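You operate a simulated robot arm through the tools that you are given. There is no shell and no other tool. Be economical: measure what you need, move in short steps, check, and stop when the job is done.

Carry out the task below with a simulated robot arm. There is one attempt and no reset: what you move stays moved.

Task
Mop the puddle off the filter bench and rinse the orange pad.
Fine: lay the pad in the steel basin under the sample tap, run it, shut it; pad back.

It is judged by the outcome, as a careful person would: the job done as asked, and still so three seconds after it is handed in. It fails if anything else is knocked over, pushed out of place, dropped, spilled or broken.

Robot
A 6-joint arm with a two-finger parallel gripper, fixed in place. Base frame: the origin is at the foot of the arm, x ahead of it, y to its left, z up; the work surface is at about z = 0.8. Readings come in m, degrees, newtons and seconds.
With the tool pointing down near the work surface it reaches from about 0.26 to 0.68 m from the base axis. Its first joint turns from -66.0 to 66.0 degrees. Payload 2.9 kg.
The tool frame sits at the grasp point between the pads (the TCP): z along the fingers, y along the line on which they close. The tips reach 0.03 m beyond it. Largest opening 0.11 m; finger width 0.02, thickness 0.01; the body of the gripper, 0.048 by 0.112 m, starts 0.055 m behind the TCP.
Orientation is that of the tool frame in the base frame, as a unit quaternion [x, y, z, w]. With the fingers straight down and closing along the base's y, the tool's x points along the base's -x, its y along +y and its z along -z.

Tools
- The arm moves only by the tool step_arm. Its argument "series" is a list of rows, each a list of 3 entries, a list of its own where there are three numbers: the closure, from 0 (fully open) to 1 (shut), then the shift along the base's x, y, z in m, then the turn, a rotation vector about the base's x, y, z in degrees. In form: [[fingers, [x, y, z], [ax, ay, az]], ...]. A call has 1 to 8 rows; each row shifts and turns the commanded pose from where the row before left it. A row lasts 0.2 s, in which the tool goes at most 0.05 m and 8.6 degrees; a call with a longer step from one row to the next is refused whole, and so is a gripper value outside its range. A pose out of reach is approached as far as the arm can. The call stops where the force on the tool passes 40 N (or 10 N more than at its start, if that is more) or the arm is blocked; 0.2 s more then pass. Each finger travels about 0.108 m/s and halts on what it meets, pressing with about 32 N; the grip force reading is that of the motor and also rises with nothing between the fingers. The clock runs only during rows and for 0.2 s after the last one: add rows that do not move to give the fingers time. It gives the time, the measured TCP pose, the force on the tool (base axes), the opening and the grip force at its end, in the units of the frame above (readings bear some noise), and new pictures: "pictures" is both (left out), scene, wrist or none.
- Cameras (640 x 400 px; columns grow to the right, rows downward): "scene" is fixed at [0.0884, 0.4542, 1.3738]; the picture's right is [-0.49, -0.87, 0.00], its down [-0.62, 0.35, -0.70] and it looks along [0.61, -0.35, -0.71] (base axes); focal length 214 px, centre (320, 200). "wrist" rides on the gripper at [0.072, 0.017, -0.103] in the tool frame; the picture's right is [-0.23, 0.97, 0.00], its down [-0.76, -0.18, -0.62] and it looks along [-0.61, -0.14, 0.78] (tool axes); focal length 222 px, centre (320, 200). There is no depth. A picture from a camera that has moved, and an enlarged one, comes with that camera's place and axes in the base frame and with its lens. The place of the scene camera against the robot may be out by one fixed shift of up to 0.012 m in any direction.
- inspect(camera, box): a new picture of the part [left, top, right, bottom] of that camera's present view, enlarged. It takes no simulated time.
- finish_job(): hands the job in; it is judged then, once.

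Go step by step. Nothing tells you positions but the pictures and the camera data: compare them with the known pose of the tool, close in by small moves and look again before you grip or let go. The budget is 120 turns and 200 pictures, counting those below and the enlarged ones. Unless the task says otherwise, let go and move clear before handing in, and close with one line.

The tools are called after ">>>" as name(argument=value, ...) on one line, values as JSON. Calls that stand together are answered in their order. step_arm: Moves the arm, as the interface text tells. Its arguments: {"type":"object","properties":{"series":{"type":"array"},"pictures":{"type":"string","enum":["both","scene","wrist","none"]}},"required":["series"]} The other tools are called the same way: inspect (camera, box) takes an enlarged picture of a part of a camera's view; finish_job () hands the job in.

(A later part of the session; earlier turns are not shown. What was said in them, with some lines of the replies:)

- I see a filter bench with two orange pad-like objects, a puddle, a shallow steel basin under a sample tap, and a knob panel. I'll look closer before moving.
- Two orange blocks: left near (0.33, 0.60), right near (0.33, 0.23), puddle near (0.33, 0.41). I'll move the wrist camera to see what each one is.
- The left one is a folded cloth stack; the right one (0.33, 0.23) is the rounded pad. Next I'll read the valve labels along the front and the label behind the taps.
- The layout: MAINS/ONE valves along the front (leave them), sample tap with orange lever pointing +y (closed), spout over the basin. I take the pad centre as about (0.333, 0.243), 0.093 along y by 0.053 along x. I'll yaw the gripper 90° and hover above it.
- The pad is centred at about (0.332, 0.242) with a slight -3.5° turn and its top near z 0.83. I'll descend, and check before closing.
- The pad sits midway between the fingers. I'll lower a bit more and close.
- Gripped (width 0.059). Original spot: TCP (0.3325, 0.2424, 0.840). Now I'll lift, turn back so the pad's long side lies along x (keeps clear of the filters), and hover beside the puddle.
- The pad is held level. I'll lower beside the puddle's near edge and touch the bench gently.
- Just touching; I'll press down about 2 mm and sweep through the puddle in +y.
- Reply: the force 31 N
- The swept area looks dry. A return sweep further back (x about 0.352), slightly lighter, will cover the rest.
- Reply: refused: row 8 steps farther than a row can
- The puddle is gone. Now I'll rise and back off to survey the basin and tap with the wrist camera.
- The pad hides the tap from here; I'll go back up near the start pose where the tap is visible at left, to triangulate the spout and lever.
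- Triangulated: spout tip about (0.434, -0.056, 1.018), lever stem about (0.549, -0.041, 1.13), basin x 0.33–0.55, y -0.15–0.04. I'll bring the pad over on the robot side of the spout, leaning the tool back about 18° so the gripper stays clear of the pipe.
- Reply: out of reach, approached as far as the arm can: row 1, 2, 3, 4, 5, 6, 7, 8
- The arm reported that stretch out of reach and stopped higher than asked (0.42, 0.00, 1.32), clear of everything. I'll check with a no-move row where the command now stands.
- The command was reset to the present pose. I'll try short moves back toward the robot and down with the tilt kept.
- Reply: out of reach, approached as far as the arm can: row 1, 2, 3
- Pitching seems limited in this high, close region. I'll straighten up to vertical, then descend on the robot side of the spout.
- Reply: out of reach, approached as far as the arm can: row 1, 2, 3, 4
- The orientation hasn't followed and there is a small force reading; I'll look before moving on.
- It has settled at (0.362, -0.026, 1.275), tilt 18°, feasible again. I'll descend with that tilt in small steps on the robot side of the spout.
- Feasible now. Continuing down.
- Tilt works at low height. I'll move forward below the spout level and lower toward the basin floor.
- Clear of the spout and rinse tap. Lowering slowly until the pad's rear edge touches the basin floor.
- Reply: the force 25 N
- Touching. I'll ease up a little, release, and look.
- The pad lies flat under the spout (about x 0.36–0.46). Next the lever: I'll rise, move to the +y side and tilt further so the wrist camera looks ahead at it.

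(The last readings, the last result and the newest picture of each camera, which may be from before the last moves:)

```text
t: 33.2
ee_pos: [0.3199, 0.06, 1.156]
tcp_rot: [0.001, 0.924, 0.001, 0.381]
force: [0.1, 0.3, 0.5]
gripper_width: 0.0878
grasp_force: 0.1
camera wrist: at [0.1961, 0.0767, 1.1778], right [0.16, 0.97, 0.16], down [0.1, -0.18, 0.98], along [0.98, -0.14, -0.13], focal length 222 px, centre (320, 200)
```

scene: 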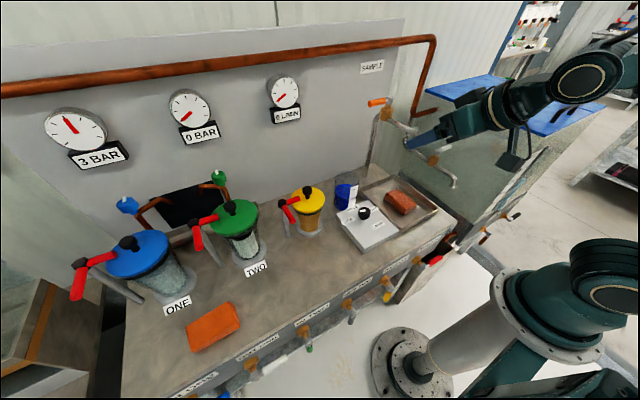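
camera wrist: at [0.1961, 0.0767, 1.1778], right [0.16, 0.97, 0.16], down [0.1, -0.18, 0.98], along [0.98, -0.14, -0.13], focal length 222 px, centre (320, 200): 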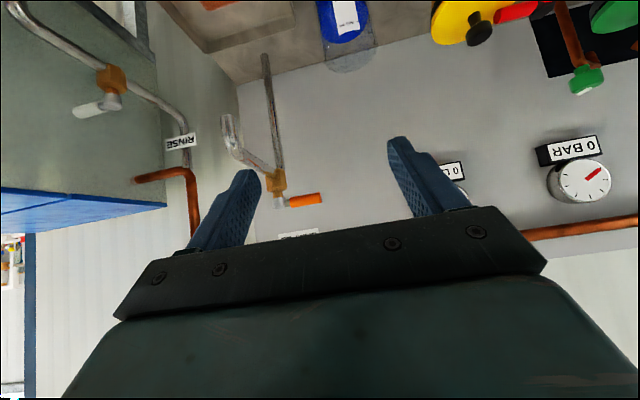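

Good view of the tap and lever. I'll zoom, shift sideways for a second view, and triangulate.

>>> inspect(camera="wrist", box=[200, 90, 360, 240])

>>> step_arm(series=[[0.2, [0, 0.04, 0.01], [0, 0, 0]], [0.2, [0, 0.04, 0.01], [0, 0, 0]], [0.2, [0, 0, 0], [0, 0, 0]]], pictures="wrist")

>>> inspect(camera="wrist", box=[120, 90, 280, 240])

```text
2.67 times, centred on (280, 165) of wrist
camera zoom: at [0.1961, 0.0767, 1.1778], right [0.16, 0.97, 0.16], down [0.1, -0.18, 0.98], along [0.98, -0.14, -0.13], focal length 592 px, centre (427, 293)
```

zoom: 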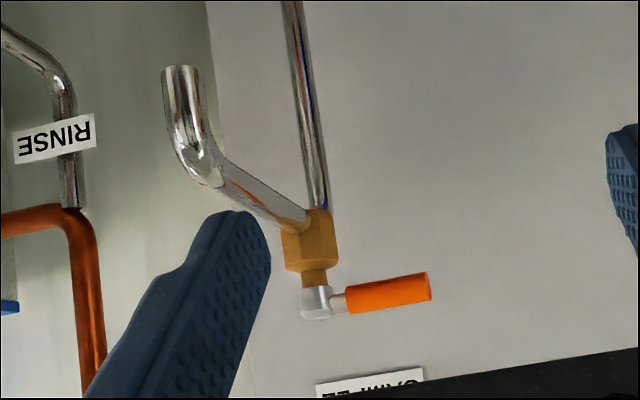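

```text
t: 34.0
ee_pos: [0.3212, 0.1409, 1.1763]
tcp_rot: [0.001, 0.925, 0.001, 0.381]
force: [-0.9, -0.8, 0.1]
gripper_width: 0.0881
grasp_force: 0.0
camera wrist: at [0.1966, 0.1562, 1.1994], right [0.16, 0.97, 0.16], down [0.1, -0.18, 0.98], along [0.98, -0.14, -0.13], focal length 222 px, centre (320, 200)
```

wrist: 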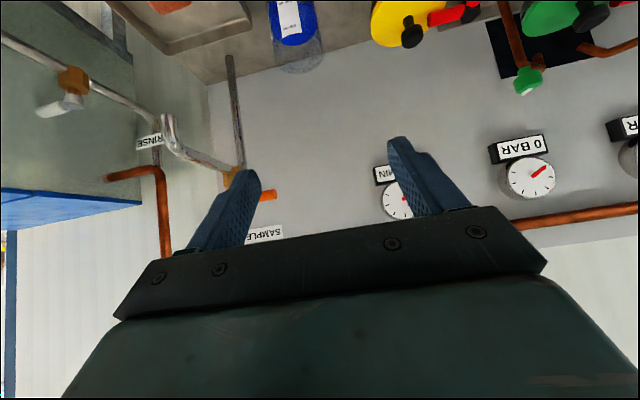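

```text
2.67 times, centred on (200, 165) of wrist
camera zoom: at [0.1966, 0.1562, 1.1994], right [0.16, 0.97, 0.16], down [0.1, -0.18, 0.98], along [0.98, -0.14, -0.13], focal length 592 px, centre (640, 293)
```

zoom: 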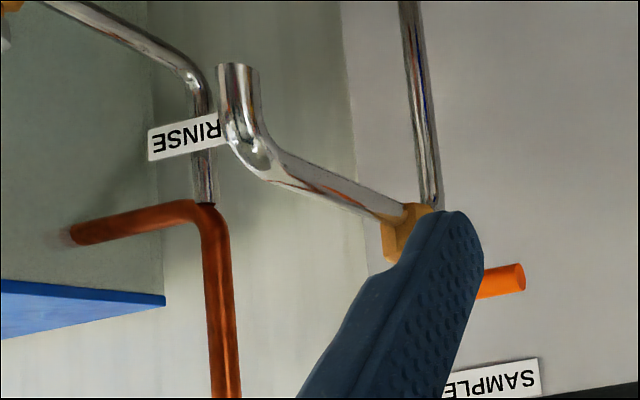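

Lever: stem about (0.573, -0.052), tip about (0.573, 0.026), z about 1.123; wall at x 0.669. Plan: closed fingers, about 22° tilt, go around the tip to the wall side of the lever, then sweep it round toward the spout direction.

>>> step_arm(series=[[0.6, [0.03, 0, 0.01], [0, 4, 0]], [1, [0.03, 0, 0], [0, 5, 0]], [1, [0.03, -0.01, 0], [0, 5, 0]], [1, [0.03, -0.01, 0], [0, 5, 0]], [1, [0.03, -0.01, 0], [0, 4, 0]], [1, [0.03, -0.01, 0], [0, 0, 0]], [1, [0.03, -0.01, 0], [0, 0, 0]], [1, [0, 0, 0], [0, 0, 0]]])

```text
t: 35.8
ee_pos: [0.5297, 0.0882, 1.187]
tcp_rot: [0.001, 0.982, 0.001, 0.189]
force: [-0.9, 0.0, 0.2]
gripper_width: 0.0
grasp_force: 31.8
camera wrist: at [0.4244, 0.1043, 1.2566], right [0.21, 0.97, 0.09], down [0.48, -0.18, 0.86], along [0.85, -0.14, -0.5], focal length 222 px, centre (320, 200)
```

scene: 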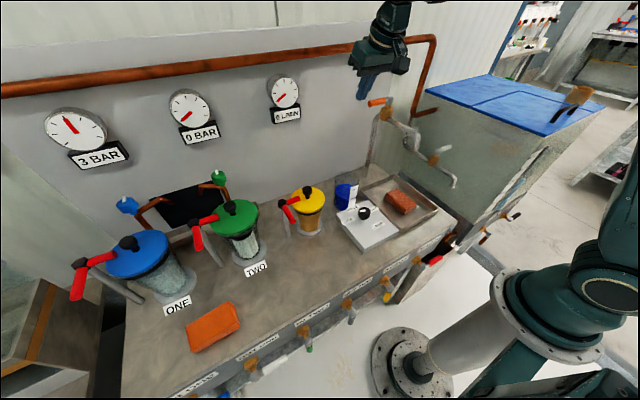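
wrist: 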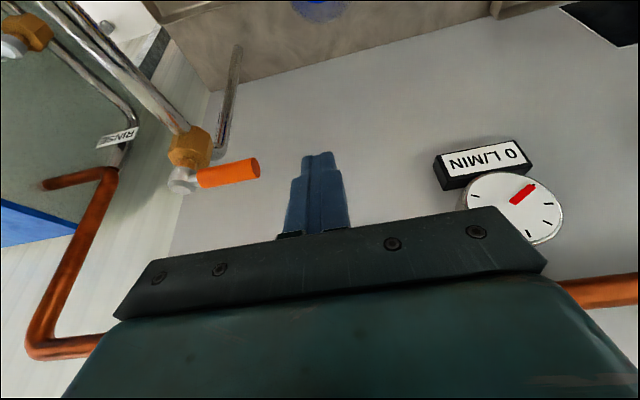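

Lever tip confirmed at (0.573, 0.025, 1.123). I'll move past it on the +y side, then down to lever height behind it.

>>> step_arm(series=[[1, [0.025, -0.005, -0.01], [0, 0, 0]], [1, [0.025, -0.005, -0.015], [0, 0, 0]], [1, [0.021, -0.008, -0.015], [0, 0, 0]], [1, [0, -0.008, -0.014], [0, 0, 0]], [1, [0, 0, 0], [0, 0, 0]]])

```text
t: 37.0
ee_pos: [0.6011, 0.0648, 1.1329]
tcp_rot: [0.001, 0.982, 0.0, 0.189]
force: [-0.4, 0.8, -0.3]
gripper_width: 0.0
grasp_force: 32.3
camera wrist: at [0.4954, 0.0801, 1.2016], right [0.21, 0.97, 0.09], down [0.47, -0.18, 0.86], along [0.85, -0.14, -0.5], focal length 222 px, centre (320, 200)
```

scene: 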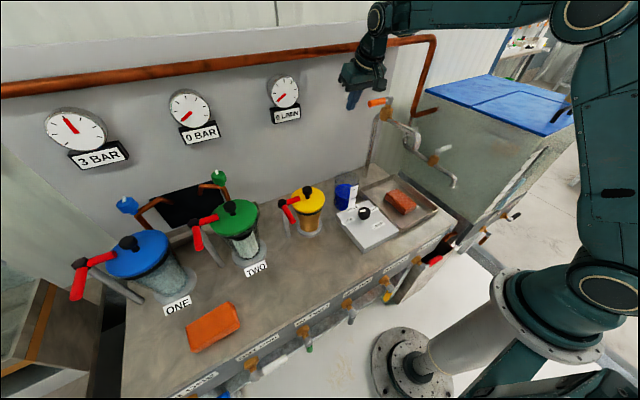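
wrist: 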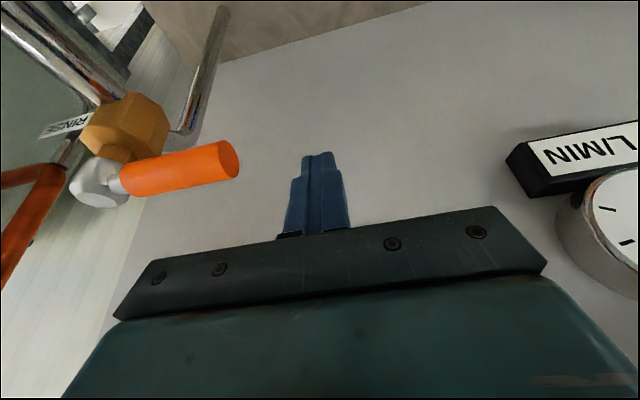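

Well placed behind the lever line with about 1 cm clearance. Moving -y behind the lever, then a first pull toward -x.

>>> step_arm(series=[[1, [0, -0.027, 0], [0, 0, 0]], [1, [0, -0.027, 0], [0, 0, 0]], [1, [-0.012, 0, 0], [0, 0, 0]], [1, [-0.012, 0.002, 0], [0, 0, 0]], [1, [-0.01, 0.001, 0], [0, 0, 0]], [1, [0, 0, 0], [0, 0, 0]]])

```text
t: 38.4
ee_pos: [0.5678, 0.0135, 1.1309]
tcp_rot: [0.001, 0.982, 0.001, 0.189]
force: [1.0, -0.4, 0.6]
gripper_width: 0.0001
grasp_force: 32.7
camera wrist: at [0.4621, 0.0305, 1.2008], right [0.21, 0.97, 0.09], down [0.48, -0.18, 0.86], along [0.85, -0.14, -0.5], focal length 222 px, centre (320, 200)
```

scene: 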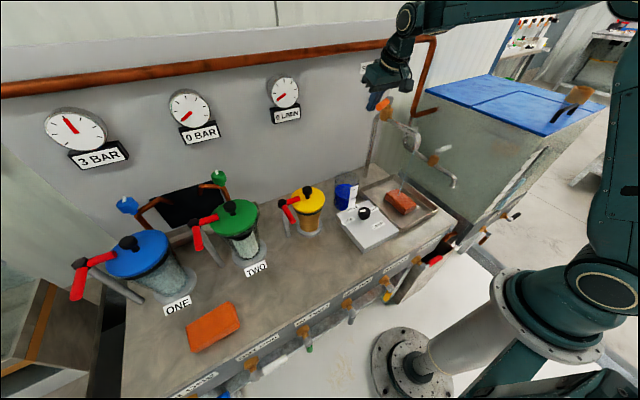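
wrist: 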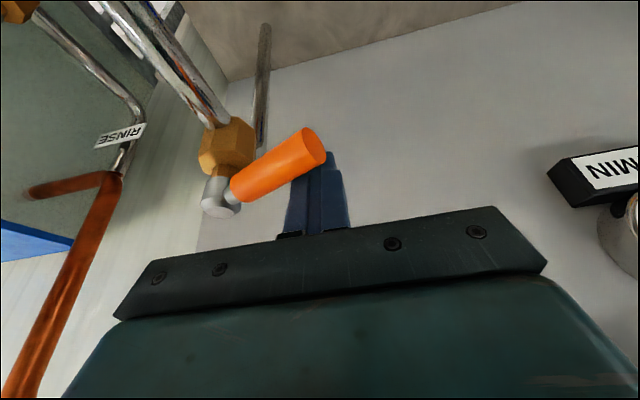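

The lever is turning (about 20°). Continuing along the arc to about 65°.

>>> step_arm(series=[[1, [-0.012, -0.003, 0], [0, 0, 0]], [1, [-0.012, -0.004, 0], [0, 0, 0]], [1, [-0.011, -0.007, 0], [0, 0, 0]], [1, [-0.011, -0.009, 0], [0, 0, 0]], [1, [0, 0, 0], [0, 0, 0]]])

```text
t: 39.6
ee_pos: [0.5216, -0.0106, 1.1313]
tcp_rot: [0.001, 0.982, 0.0, 0.189]
force: [-0.1, 0.3, 0.2]
gripper_width: 0.0
grasp_force: 31.9
camera wrist: at [0.4162, 0.0057, 1.201], right [0.21, 0.97, 0.09], down [0.48, -0.18, 0.86], along [0.85, -0.14, -0.5], focal length 222 px, centre (320, 200)
```

scene: 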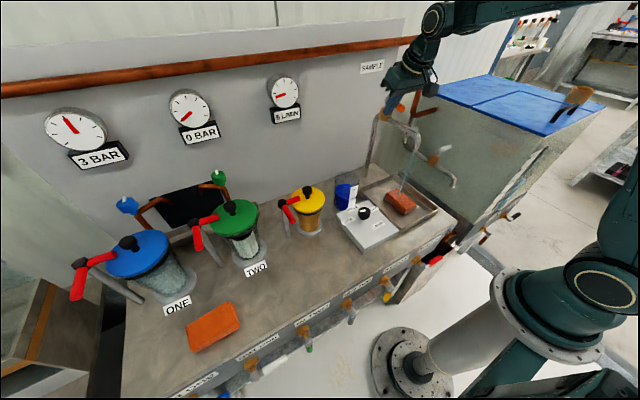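
wrist: 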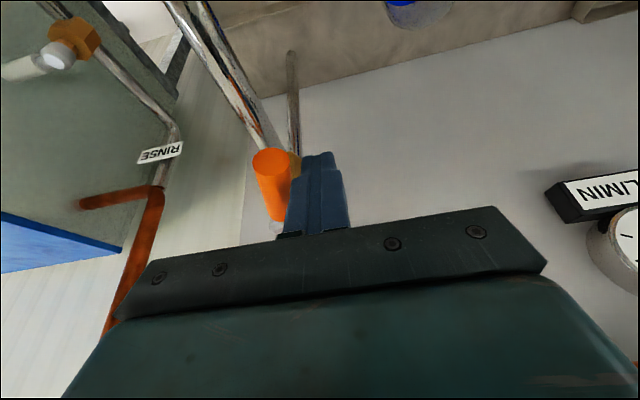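

Water is running onto the pad and the flow meter reads a few L/min. I'll check where it lands.

>>> inspect(camera="scene", box=[350, 90, 470, 240])

>>> inspect(camera="scene", box=[20, 60, 320, 250])

```text
2.67 times, centred on (410, 165) of scene
camera zoom: at [0.0884, 0.4542, 1.3738], right [-0.49, -0.87, 0.0], down [-0.62, 0.35, -0.7], along [0.61, -0.35, -0.71], focal length 572 px, centre (80, 293)
```

zoom: 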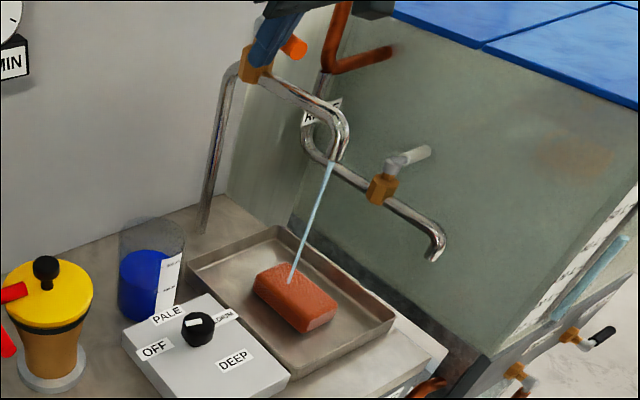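

```text
2.11 times, centred on (170, 155) of scene
camera zoom: at [0.0884, 0.4542, 1.3738], right [-0.49, -0.87, 0.0], down [-0.62, 0.35, -0.7], along [0.61, -0.35, -0.71], focal length 452 px, centre (636, 295)
```

zoom: 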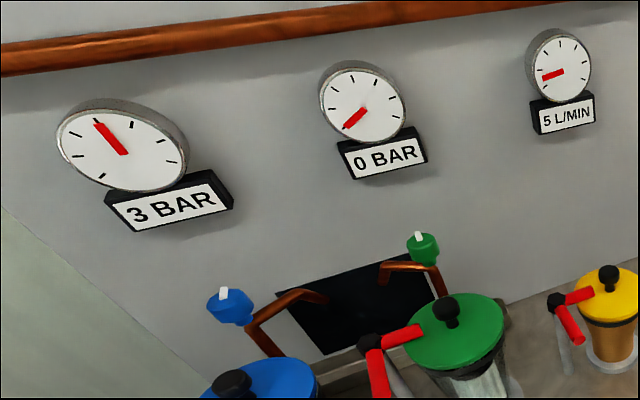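

The stream lands on the pad. I'll leave it at this opening a couple of seconds and watch the pad and basin.

>>> step_arm(series=[[1, [0, 0.004, 0], [0, 0, 0]], [1, [0, 0, 0], [0, 0, 0]], [1, [0, 0, 0], [0, 0, 0]], [1, [0, 0, 0], [0, 0, 0]], [1, [0, 0, 0], [0, 0, 0]], [1, [0, 0, 0], [0, 0, 0]], [1, [0, 0, 0], [0, 0, 0]], [1, [0, 0, 0], [0, 0, 0]]], pictures="none")

>>> inspect(camera="scene", box=[350, 90, 470, 240])

```text
t: 41.4
ee_pos: [0.5203, -0.0068, 1.1313]
tcp_rot: [0.0, 0.982, 0.001, 0.189]
force: [0.1, -0.1, 0.5]
gripper_width: 0.0
grasp_force: 32.1
```

```text
2.67 times, centred on (410, 165) of scene
camera zoom: at [0.0884, 0.4542, 1.3738], right [-0.49, -0.87, 0.0], down [-0.62, 0.35, -0.7], along [0.61, -0.35, -0.71], focal length 572 px, centre (80, 293)
```

zoom: 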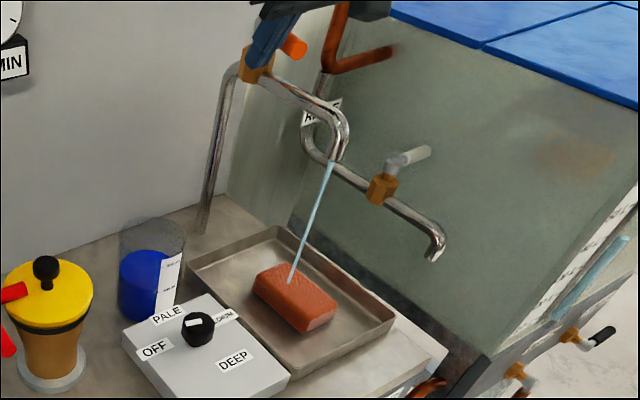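

Running well. I'll lift the finger over the lever to its other side while the water keeps rinsing, ready to shut it.

>>> step_arm(series=[[1, [0, 0.006, 0.03], [0, 0, 0]], [1, [0, 0, 0.025], [0, 0, 0]], [1, [-0.008, -0.027, 0], [0, 0, 0]], [1, [-0.006, -0.03, 0], [0, 0, 0]], [1, [0, 0, 0], [0, 0, 0]], [1, [0, 0, 0], [0, 0, 0]]])

>>> inspect(camera="wrist", box=[200, 0, 440, 230])

>>> inspect(camera="scene", box=[350, 90, 470, 240])

```text
t: 42.8
ee_pos: [0.5065, -0.0572, 1.1846]
tcp_rot: [0.0, 0.982, 0.001, 0.19]
force: [-0.3, 0.0, 0.3]
gripper_width: 0.0
grasp_force: 32.4
camera wrist: at [0.4018, -0.04, 1.2556], right [0.21, 0.97, 0.09], down [0.48, -0.18, 0.86], along [0.85, -0.14, -0.5], focal length 222 px, centre (320, 200)
```

scene: 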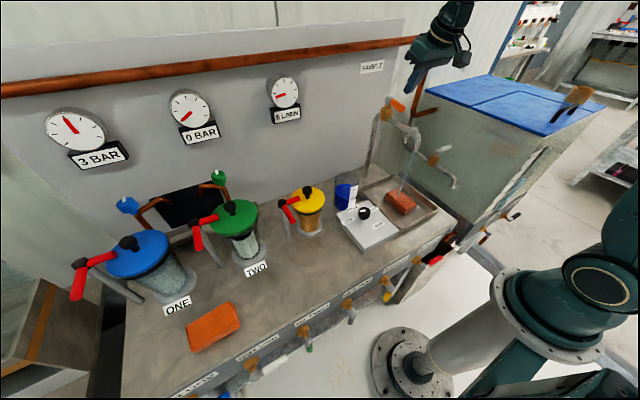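
wrist: 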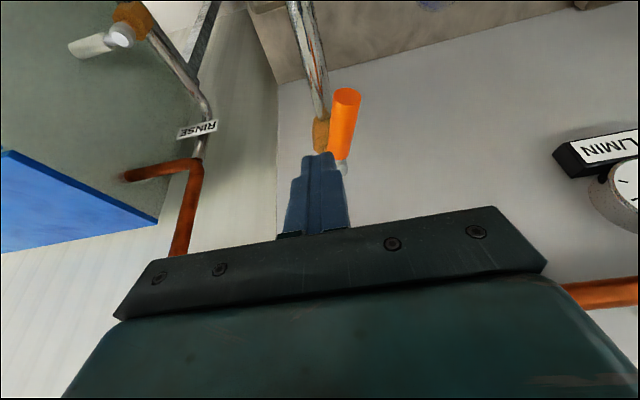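

```text
1.74 times, centred on (320, 115) of wrist
camera zoom: at [0.4018, -0.04, 1.2556], right [0.21, 0.97, 0.09], down [0.48, -0.18, 0.86], along [0.85, -0.14, -0.5], focal length 386 px, centre (320, 348)
```

zoom: 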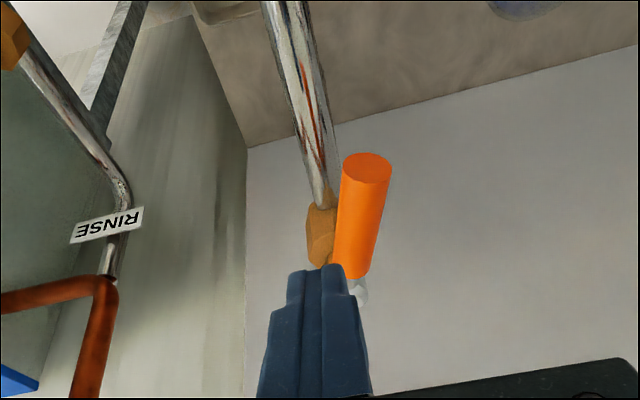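

```text
2.67 times, centred on (410, 165) of scene
camera zoom: at [0.0884, 0.4542, 1.3738], right [-0.49, -0.87, 0.0], down [-0.62, 0.35, -0.7], along [0.61, -0.35, -0.71], focal length 572 px, centre (80, 293)
```

zoom: 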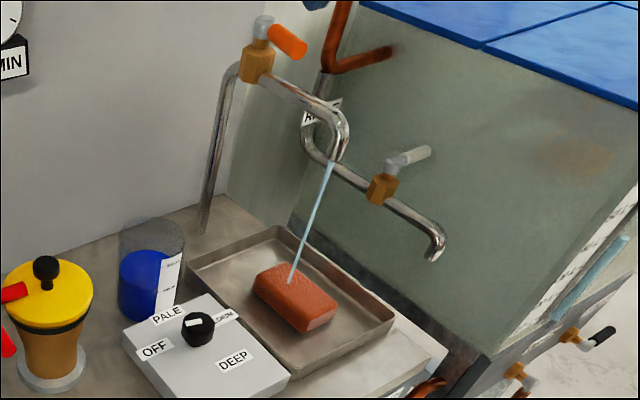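

Rinsed for a few seconds now, lever at about 74°. I'll lower on its -y side (above the pipe) and push it back closed.

>>> step_arm(series=[[1, [0.001, -0.012, -0.02], [0, 0, 0]], [1, [0, 0, -0.032], [0, 0, 0]], [1, [0.001, 0.012, 0], [0, 0, 0]], [1, [0.002, 0.012, 0], [0, 0, 0]], [1, [0.003, 0.012, 0], [0, 0, 0]], [1, [0.008, 0.012, 0], [0, 0, 0]], [1, [0.01, 0.009, 0], [0, 0, 0]]])

```text
t: 44.4
ee_pos: [0.5328, -0.0121, 1.134]
tcp_rot: [0.001, 0.982, 0.0, 0.189]
force: [-0.7, -2.3, -2.2]
gripper_width: 0.0
grasp_force: 32.3
camera wrist: at [0.428, 0.0044, 1.2043], right [0.21, 0.97, 0.09], down [0.48, -0.18, 0.86], along [0.85, -0.14, -0.5], focal length 222 px, centre (320, 200)
```

scene: 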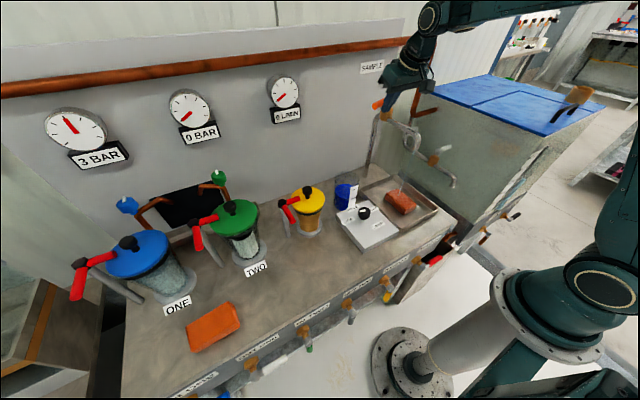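
wrist: 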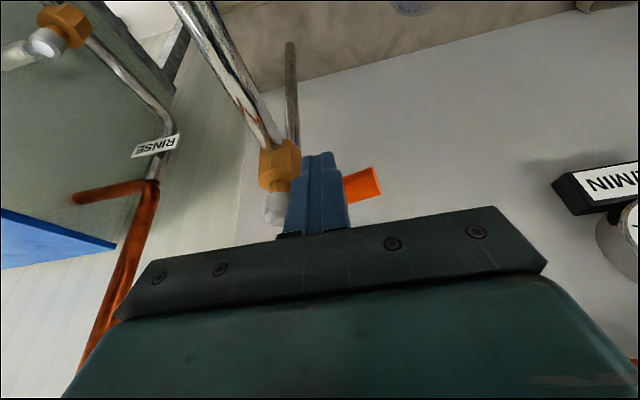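

Nearly closed. Pushing the last bit toward +x until it meets its stop.

>>> step_arm(series=[[1, [0.008, 0.006, 0], [0, 0, 0]], [1, [0.006, 0.005, 0], [0, 0, 0]], [1, [0.004, 0.003, 0], [0, 0, 0]], [1, [0.003, 0, 0], [0, 0, 0]], [1, [0, 0, 0], [0, 0, 0]]])

>>> inspect(camera="scene", box=[260, 60, 460, 220])

```text
t: 45.3
ee_pos: [0.5467, 0.002, 1.1298]
tcp_rot: [0.002, 0.984, 0.0, 0.178]
force: [-9.3, 0.1, 0.2]
gripper_width: 0.0001
grasp_force: 32.0
stopped in row 4: the force on the tool passed its limit (the readings are from after the stop); the commanded pose is now the measured one
camera wrist: at [0.4437, 0.0186, 1.2019], right [0.22, 0.97, 0.08], down [0.49, -0.18, 0.85], along [0.84, -0.14, -0.52], focal length 222 px, centre (320, 200)
```

scene: 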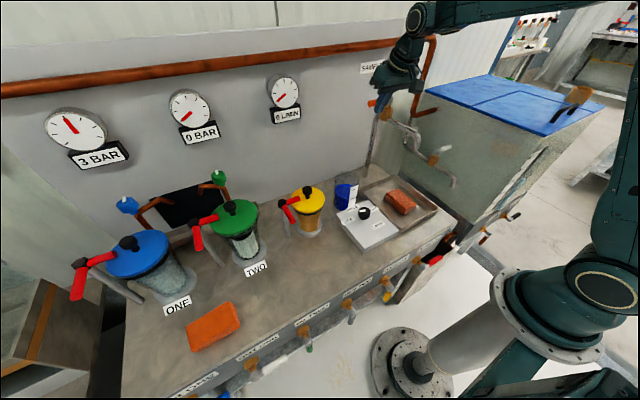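
wrist: 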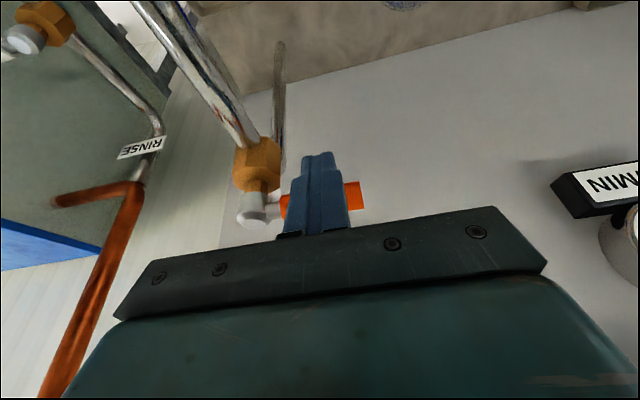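

```text
2.50 times, centred on (360, 140) of scene
camera zoom: at [0.0881, 0.4542, 1.3738], right [-0.49, -0.87, 0.0], down [-0.62, 0.35, -0.7], along [0.61, -0.35, -0.71], focal length 536 px, centre (220, 350)
```

zoom: 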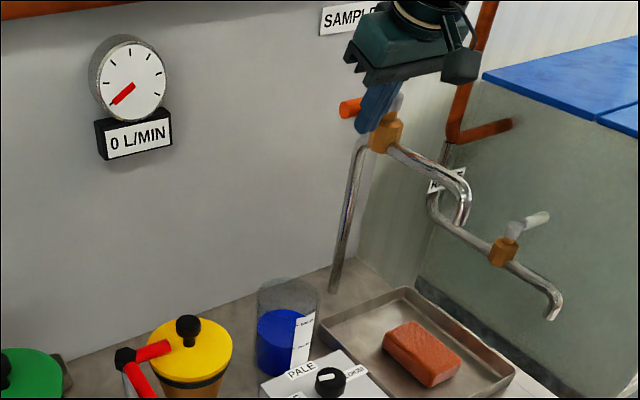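

Tap shut: 0 L/min, no stream, lever at its stop. I'll back off and go to the pad, looking at its state.

>>> step_arm(series=[[1, [-0.02, 0.01, 0.01], [0, 0, 0]], [1, [-0.035, 0.01, 0.02], [0, 0, 0]], [0.8, [-0.045, 0.01, 0.01], [0, 0, 0]], [0.5, [-0.045, 0, 0], [0, 0, 0]], [0.2, [-0.045, 0, -0.01], [0, 0, 0]], [0.2, [-0.02, -0.01, -0.04], [0, 0, 0]], [0.2, [0, -0.02, -0.04], [0, 0, 0]], [0.2, [0, -0.02, -0.04], [0, 0, 0]]], pictures="none")

>>> step_arm(series=[[0.2, [0, -0.02, -0.04], [0, 0, 0]], [0.2, [0, -0.015, -0.04], [0, 0, 0]], [0.2, [0, 0, 0], [0, 0, 0]]])

>>> inspect(camera="wrist", box=[220, 0, 420, 220])

>>> inspect(camera="scene", box=[340, 60, 460, 230])

```text
t: 47.1
ee_pos: [0.3362, -0.0169, 1.0397]
tcp_rot: [0.002, 0.984, 0.0, 0.181]
force: [0.7, -0.4, -0.2]
gripper_width: 0.0877
grasp_force: 0.0
```

```text
t: 47.9
ee_pos: [0.3366, -0.0526, 0.961]
tcp_rot: [0.003, 0.984, 0.0, 0.179]
force: [0.7, -0.4, -0.1]
gripper_width: 0.0877
grasp_force: 0.1
camera wrist: at [0.2334, -0.0356, 1.0314], right [0.22, 0.97, 0.08], down [0.49, -0.18, 0.85], along [0.84, -0.14, -0.52], focal length 222 px, centre (320, 200)
```

scene: 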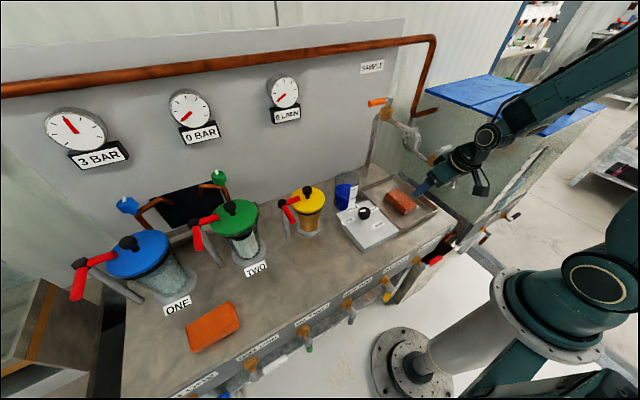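
wrist: 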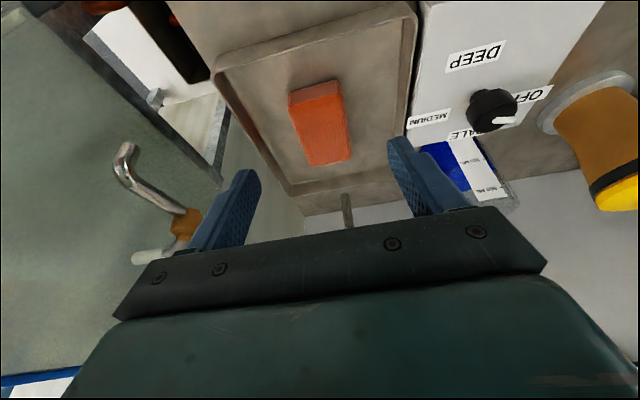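

```text
1.82 times, centred on (320, 110) of wrist
camera zoom: at [0.2334, -0.0356, 1.0314], right [0.22, 0.97, 0.08], down [0.49, -0.18, 0.85], along [0.84, -0.14, -0.52], focal length 404 px, centre (320, 364)
```

zoom: 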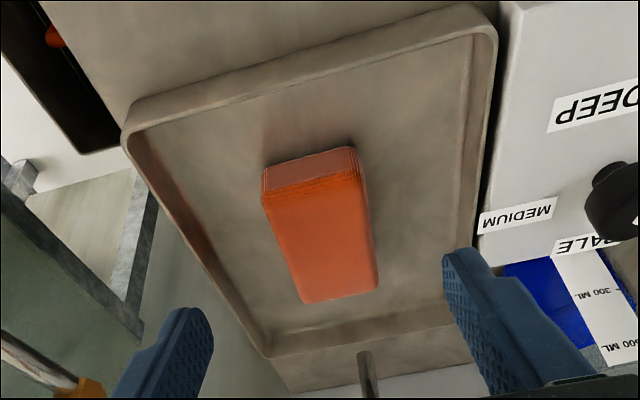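

```text
2.35 times, centred on (400, 145) of scene
camera zoom: at [0.0884, 0.4542, 1.3738], right [-0.49, -0.87, 0.0], down [-0.62, 0.35, -0.7], along [0.61, -0.35, -0.71], focal length 505 px, centre (132, 329)
```

zoom: 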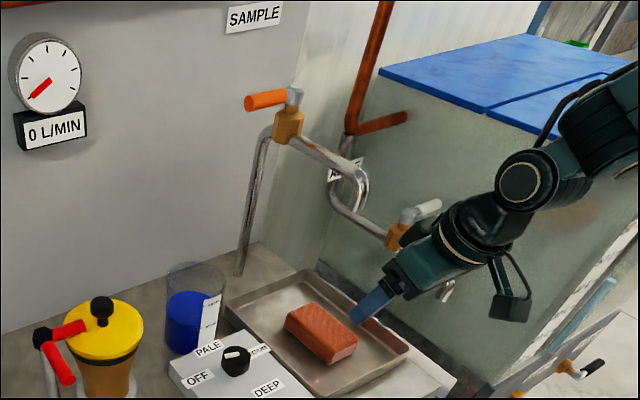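

The pad is at about (0.42, -0.055), straight along x, tap shut. I'll go back in with the same lean and grip it.

>>> step_arm(series=[[0.2, [0.03, -0.001, -0.025], [0, 0, 0]], [0.2, [0.025, -0.001, -0.03], [0, 0, 0]], [0.2, [0.009, 0, -0.03], [0, 0, 0]], [0.2, [0.009, 0, -0.025], [0, 0, 0]], [0.2, [0, 0, 0], [0, 0, 0]]])

```text
t: 49.1
ee_pos: [0.4122, -0.0525, 0.85]
tcp_rot: [0.003, 0.983, 0.0, 0.181]
force: [0.7, 0.4, -0.4]
gripper_width: 0.0882
grasp_force: 0.0
camera wrist: at [0.3079, -0.0365, 0.921], right [0.22, 0.97, 0.08], down [0.49, -0.18, 0.85], along [0.84, -0.14, -0.52], focal length 222 px, centre (320, 200)
```

scene: 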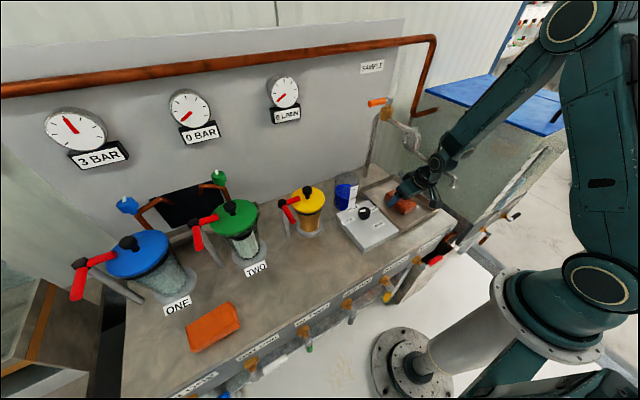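
wrist: 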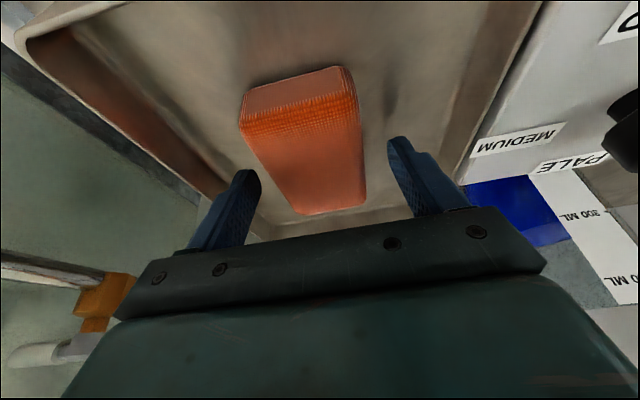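

Pad is centred between the fingers. I'll lower about 1 cm and close.

>>> step_arm(series=[[0.2, [0, -0.002, -0.01], [0, 0, 0]], [0.4, [0, 0, 0], [0, 0, 0]], [0.7, [0, 0, 0], [0, 0, 0]], [1, [0, 0, 0], [0, 0, 0]], [1, [0, 0, 0], [0, 0, 0]], [1, [0, 0, 0.01], [0, 0, 0]], [1, [0, 0, 0.02], [0, 0, 0]], [1, [0, 0, 0], [0, 0, 0]]])

```text
t: 50.9
ee_pos: [0.4099, -0.0565, 0.8705]
tcp_rot: [0.002, 0.984, 0.001, 0.179]
force: [0.2, 0.4, -1.3]
gripper_width: 0.0592
grasp_force: 32.4
camera wrist: at [0.3075, -0.0393, 0.9412], right [0.22, 0.97, 0.08], down [0.49, -0.18, 0.85], along [0.84, -0.14, -0.52], focal length 222 px, centre (320, 200)
```

scene: 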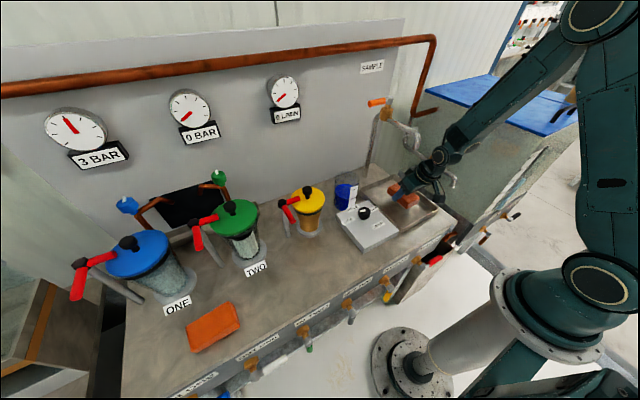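
wrist: 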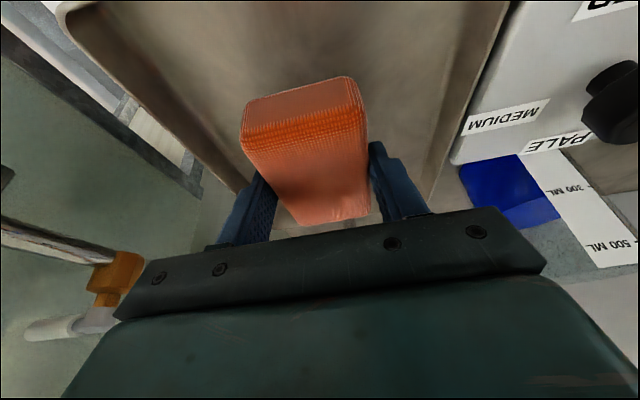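

Gripped and lifted. I'll back out from under the spout, rise, and cross over the grey box.

>>> step_arm(series=[[1, [0, 0, 0.025], [0, 0, 0]], [1, [-0.03, 0, 0.02], [0, 0, 0]], [1, [-0.04, 0, 0.02], [0, 0, 0]], [1, [-0.01, 0.02, 0.035], [0, 0, 0]], [1, [0, 0.035, 0.03], [0, 0, 0]], [1, [0, 0.045, 0], [0, 0, 0]], [1, [0, 0.045, 0], [0, 0, 0]], [1, [0, 0.045, 0], [0, 0, 0]]], pictures="none")

>>> step_arm(series=[[1, [0, 0.04, 0], [0, 0, 8]], [1, [0, 0.03, 0], [0, 0, 8]], [1, [0, 0.03, 0], [0, 0, 8]]])

```text
t: 52.7
ee_pos: [0.3327, 0.1308, 1.0019]
tcp_rot: [0.003, 0.984, 0.0, 0.18]
force: [0.4, 0.1, -0.1]
gripper_width: 0.0594
grasp_force: 32.5
```

```text
t: 53.5
ee_pos: [0.331, 0.2328, 0.9985]
tcp_rot: [-0.204, 0.963, 0.037, 0.175]
force: [-0.2, 0.0, -0.8]
gripper_width: 0.0595
grasp_force: 31.7
camera wrist: at [0.2297, 0.2053, 1.0706], right [-0.2, 0.98, 0.08], down [0.52, 0.04, 0.85], along [0.83, 0.21, -0.52], focal length 222 px, centre (320, 200)
```

scene: 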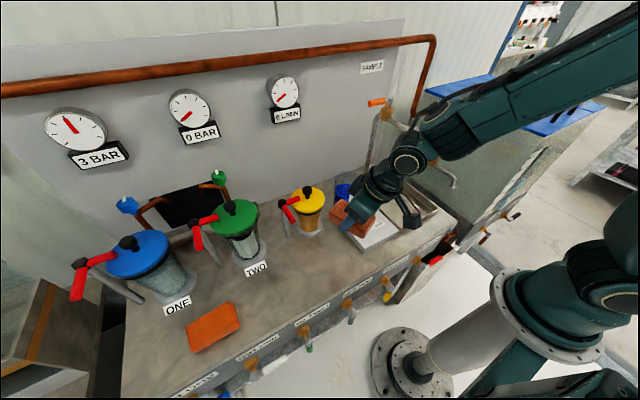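
wrist: 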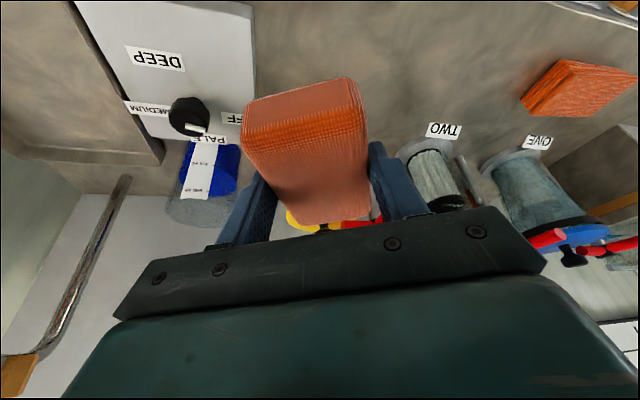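

Yaw works with the lean. Continuing the turn to the pad's original direction.

>>> step_arm(series=[[1, [0, 0, 0], [0, 0, 7.8]], [1, [0, 0, 0], [0, 0, 7.8]], [1, [0, 0, 0], [0, 0, 7.8]], [1, [0, 0, 0], [0, 0, 7.8]], [1, [0, 0, 0], [0, 0, 7.8]], [1, [0, 0, 0], [0, 0, 7.8]], [1, [0, 0, 0], [0, 0, 7.8]], [1, [0, 0, 0], [0, 0, 7.9]]], pictures="none")

>>> step_arm(series=[[1, [0, 0, -0.02], [0, 0, 0]], [1, [0, 0, -0.03], [0, 0, 0]], [1, [0, 0, 0], [0, 0, 0]]])

```text
t: 55.3
ee_pos: [0.3322, 0.233, 1.0006]
tcp_rot: [-0.673, 0.717, 0.124, 0.132]
force: [-1.1, 0.9, -0.5]
gripper_width: 0.0591
grasp_force: 32.2
```

```text
t: 56.1
ee_pos: [0.3313, 0.2324, 0.9514]
tcp_rot: [-0.673, 0.717, 0.123, 0.13]
force: [0.9, 0.0, -0.6]
gripper_width: 0.0592
grasp_force: 31.6
camera wrist: at [0.3078, 0.1299, 1.0224], right [-0.96, 0.28, 0.08], down [0.21, 0.48, 0.85], along [0.2, 0.83, -0.52], focal length 222 px, centre (320, 200)
```

scene: 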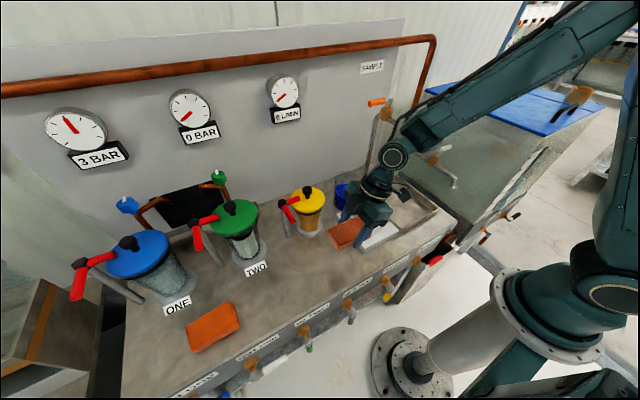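
wrist: 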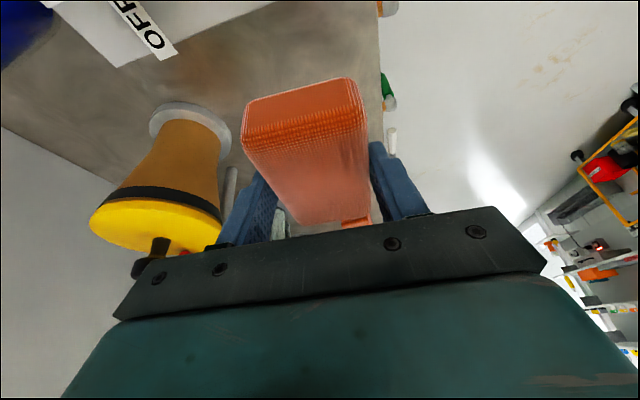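

Aligned over the original spot. Lowering in stages.

>>> step_arm(series=[[1, [0.001, 0.002, -0.04], [0, 0, 0]], [1, [0, 0, -0.035], [0, 0, 0]], [1, [0, 0, -0.02], [0, 0, 0]], [1, [0, 0, 0], [0, 0, 0]]])

>>> inspect(camera="scene", box=[290, 160, 430, 290])

```text
t: 57.1
ee_pos: [0.3339, 0.2366, 0.8565]
tcp_rot: [-0.672, 0.718, 0.124, 0.13]
force: [-0.4, 0.1, -1.0]
gripper_width: 0.059
grasp_force: 32.0
camera wrist: at [0.3103, 0.1321, 0.9274], right [-0.96, 0.28, 0.08], down [0.21, 0.48, 0.85], along [0.2, 0.83, -0.52], focal length 222 px, centre (320, 200)
```

scene: 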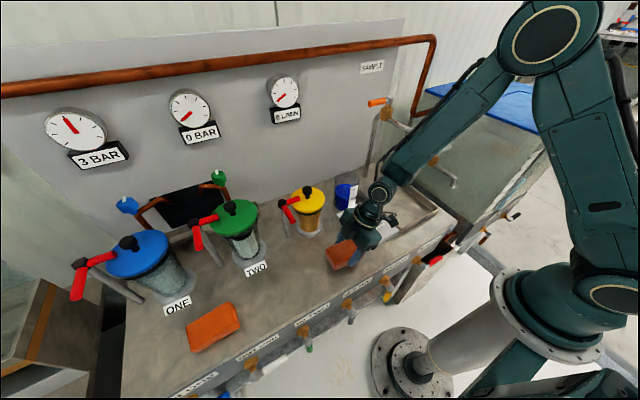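
wrist: 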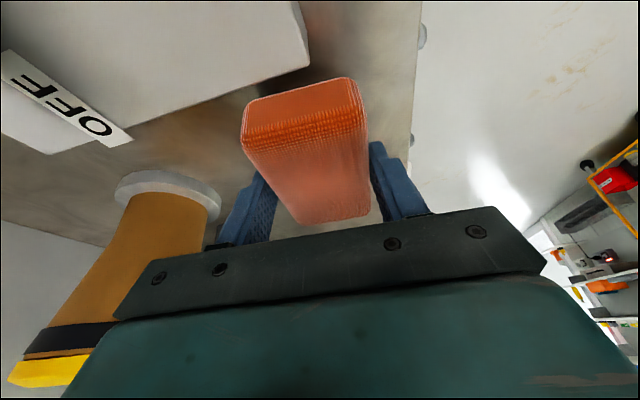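

```text
3.08 times, centred on (360, 225) of scene
camera zoom: at [0.0884, 0.4542, 1.3738], right [-0.49, -0.87, 0.0], down [-0.62, 0.35, -0.7], along [0.61, -0.35, -0.71], focal length 660 px, centre (197, 123)
```

zoom: 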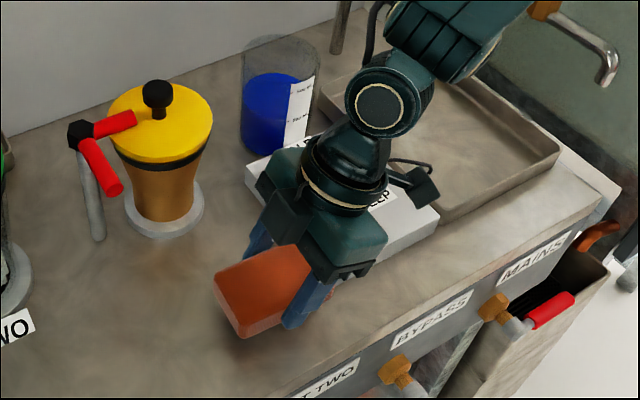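

Nearly down. I'll shift 3 mm toward the original spot and touch down gently.

>>> step_arm(series=[[1, [-0.001, -0.003, -0.008], [0, 0, 0]], [1, [0, 0, -0.005], [0, 0, 0]], [1, [0, 0, -0.003], [0, 0, 0]], [1, [0, 0, 0], [0, 0, 0]]], pictures="none")

```text
t: 58.1
ee_pos: [0.3314, 0.2321, 0.8392]
tcp_rot: [-0.672, 0.719, 0.123, 0.131]
force: [0.0, 0.3, -0.2]
gripper_width: 0.0593
grasp_force: 31.8
```

>>> step_arm(series=[[1, [0, 0, -0.0015], [0, 0, 0]], [1, [0, 0, -0.001], [0, 0, 0]], [1, [0, 0, 0], [0, 0, 0]]], pictures="wrist")

```text
t: 58.9
ee_pos: [0.3312, 0.2319, 0.8371]
tcp_rot: [-0.673, 0.718, 0.123, 0.131]
force: [-0.2, -0.6, -0.8]
gripper_width: 0.0594
grasp_force: 32.3
camera wrist: at [0.3082, 0.1288, 0.9084], right [-0.96, 0.28, 0.08], down [0.21, 0.48, 0.85], along [0.2, 0.83, -0.52], focal length 222 px, centre (320, 200)
```

wrist: 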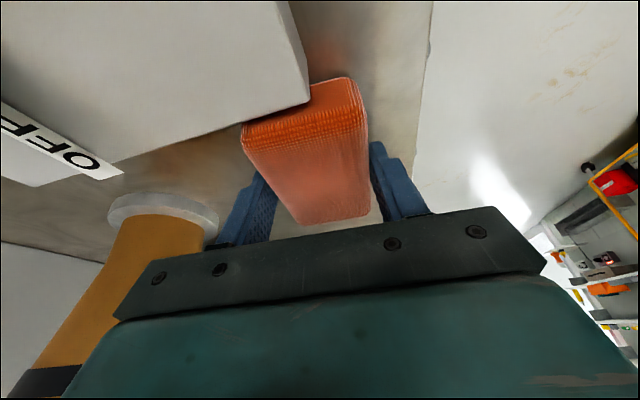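

The pad's end is very near the grey box; I'll shift 3 mm in +y and go down the last millimetres.

>>> step_arm(series=[[1, [0.001, 0.004, 0], [0, 0, 0]], [1, [0, 0, -0.0015], [0, 0, 0]], [1, [0, 0, -0.0015], [0, 0, 0]], [1, [0, 0, 0], [0, 0, 0]]], pictures="none")

```text
t: 59.9
ee_pos: [0.3327, 0.236, 0.8361]
tcp_rot: [-0.673, 0.717, 0.124, 0.133]
force: [-6.1, -8.4, 33.1]
gripper_width: 0.0595
grasp_force: 32.4
```

Contact made. Easing up slightly, releasing, and retreating upward.

>>> step_arm(series=[[1, [0, 0, 0.001], [0, 0, 0]], [0.4, [0, 0, 0], [0, 0, 0]], [0.2, [0, 0, 0], [0, 0, 0]], [0.2, [0, 0, 0], [0, 0, 0]], [0.2, [0, -0.008, 0.025], [0, 0, 0]], [0.2, [0, -0.012, 0.035], [0, 0, 0]], [0.2, [0, -0.012, 0.04], [0, 0, 0]], [0.2, [0, -0.01, 0.04], [0, 0, 0]]])

>>> inspect(camera="scene", box=[150, 220, 400, 390])

>>> inspect(camera="wrist", box=[240, 20, 420, 180])

```text
t: 61.7
ee_pos: [0.3304, 0.1927, 0.9752]
tcp_rot: [-0.673, 0.718, 0.124, 0.131]
force: [0.2, -0.5, -0.7]
gripper_width: 0.0883
grasp_force: 0.1
camera wrist: at [0.3083, 0.0892, 1.0464], right [-0.96, 0.27, 0.08], down [0.21, 0.48, 0.85], along [0.19, 0.83, -0.52], focal length 222 px, centre (320, 200)
```

scene: 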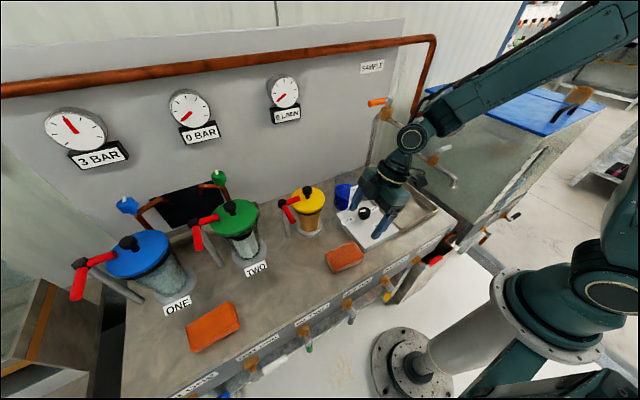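
wrist: 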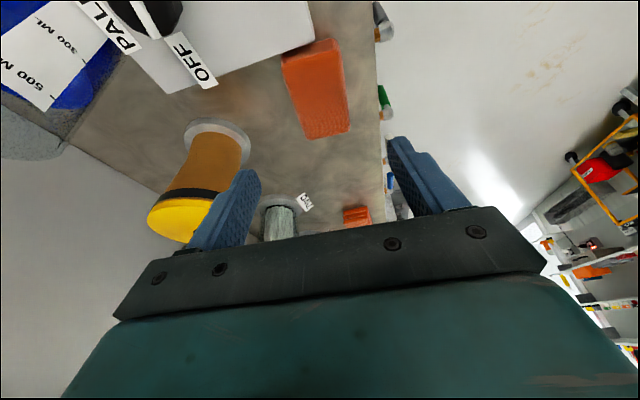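

```text
2.35 times, centred on (275, 305) of scene
camera zoom: at [0.0884, 0.4542, 1.3738], right [-0.49, -0.87, 0.0], down [-0.62, 0.35, -0.7], along [0.61, -0.35, -0.71], focal length 505 px, centre (426, -47)
```

zoom: 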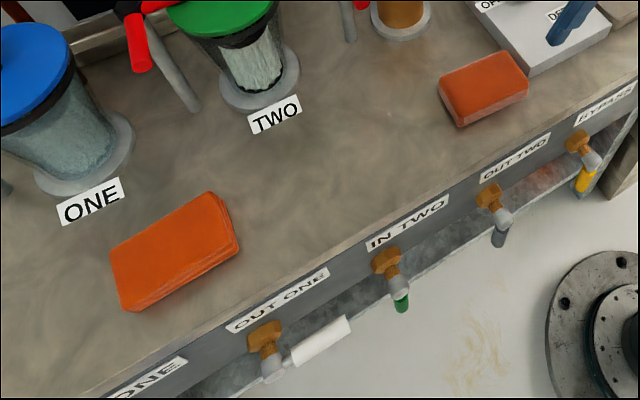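

```text
2.50 times, centred on (330, 100) of wrist
camera zoom: at [0.3083, 0.0892, 1.0464], right [-0.96, 0.27, 0.08], down [0.21, 0.48, 0.85], along [0.19, 0.83, -0.52], focal length 555 px, centre (295, 450)
```

zoom: 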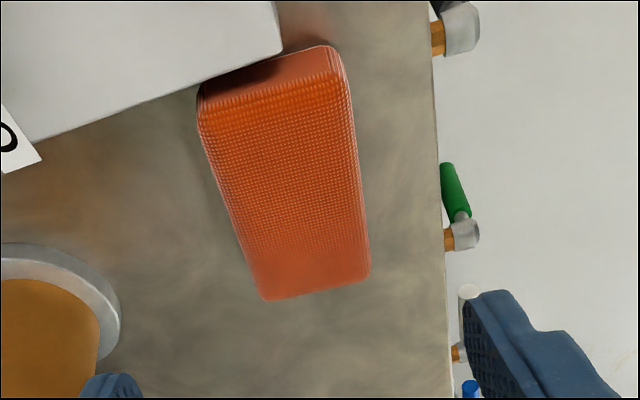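

The pad is back on its original spot, the puddle is gone. I'll rise clear and do one last check of the tap and meters.

>>> step_arm(series=[[0.2, [-0.01, 0, 0.04], [0, 0, 0]], [0.2, [-0.01, 0, 0.04], [0, 0, 0]], [0.2, [0, 0, 0.03], [0, 0, 0]], [0.2, [0, 0, 0], [0, 0, 0]]], pictures="scene")

>>> inspect(camera="scene", box=[260, 60, 460, 260])

```text
t: 62.7
ee_pos: [0.3127, 0.1917, 1.085]
tcp_rot: [-0.672, 0.718, 0.123, 0.131]
force: [-0.2, 0.8, 0.5]
gripper_width: 0.0881
grasp_force: 0.1
```

scene: 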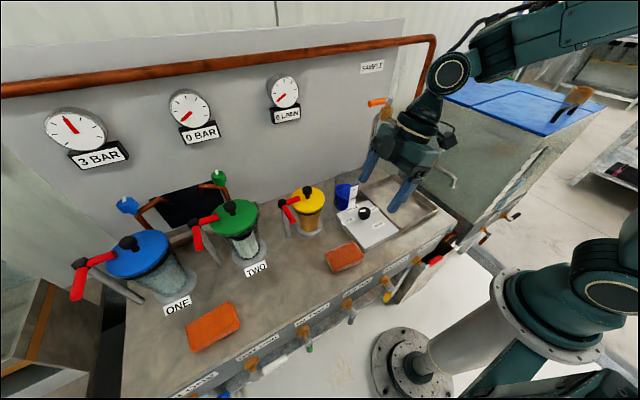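

```text
2.00 times, centred on (360, 160) of scene
camera zoom: at [0.0884, 0.4542, 1.3738], right [-0.49, -0.87, 0.0], down [-0.62, 0.35, -0.7], along [0.61, -0.35, -0.71], focal length 429 px, centre (240, 280)
```

zoom: 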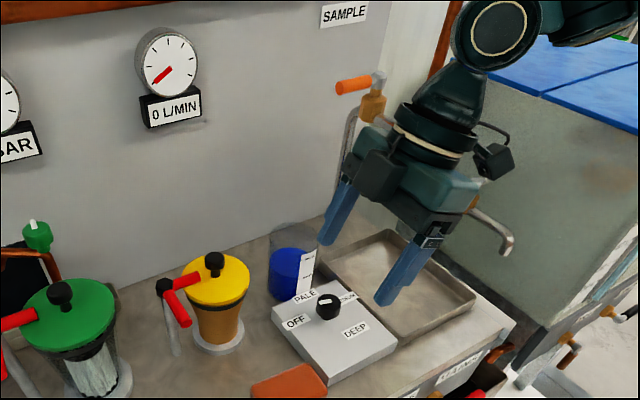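

Everything is in order: the puddle is gone, the tap is shut at 0 L/min, the basin is empty, the pad is back and the arm is clear. Handing in.

>>> finish_job()

```text
The job is handed in.
```

I mopped up the puddle, rinsed the orange pad in the steel basin under the sample tap for about five seconds, shut the tap (0 L/min), and put the pad back where it was, still wet.
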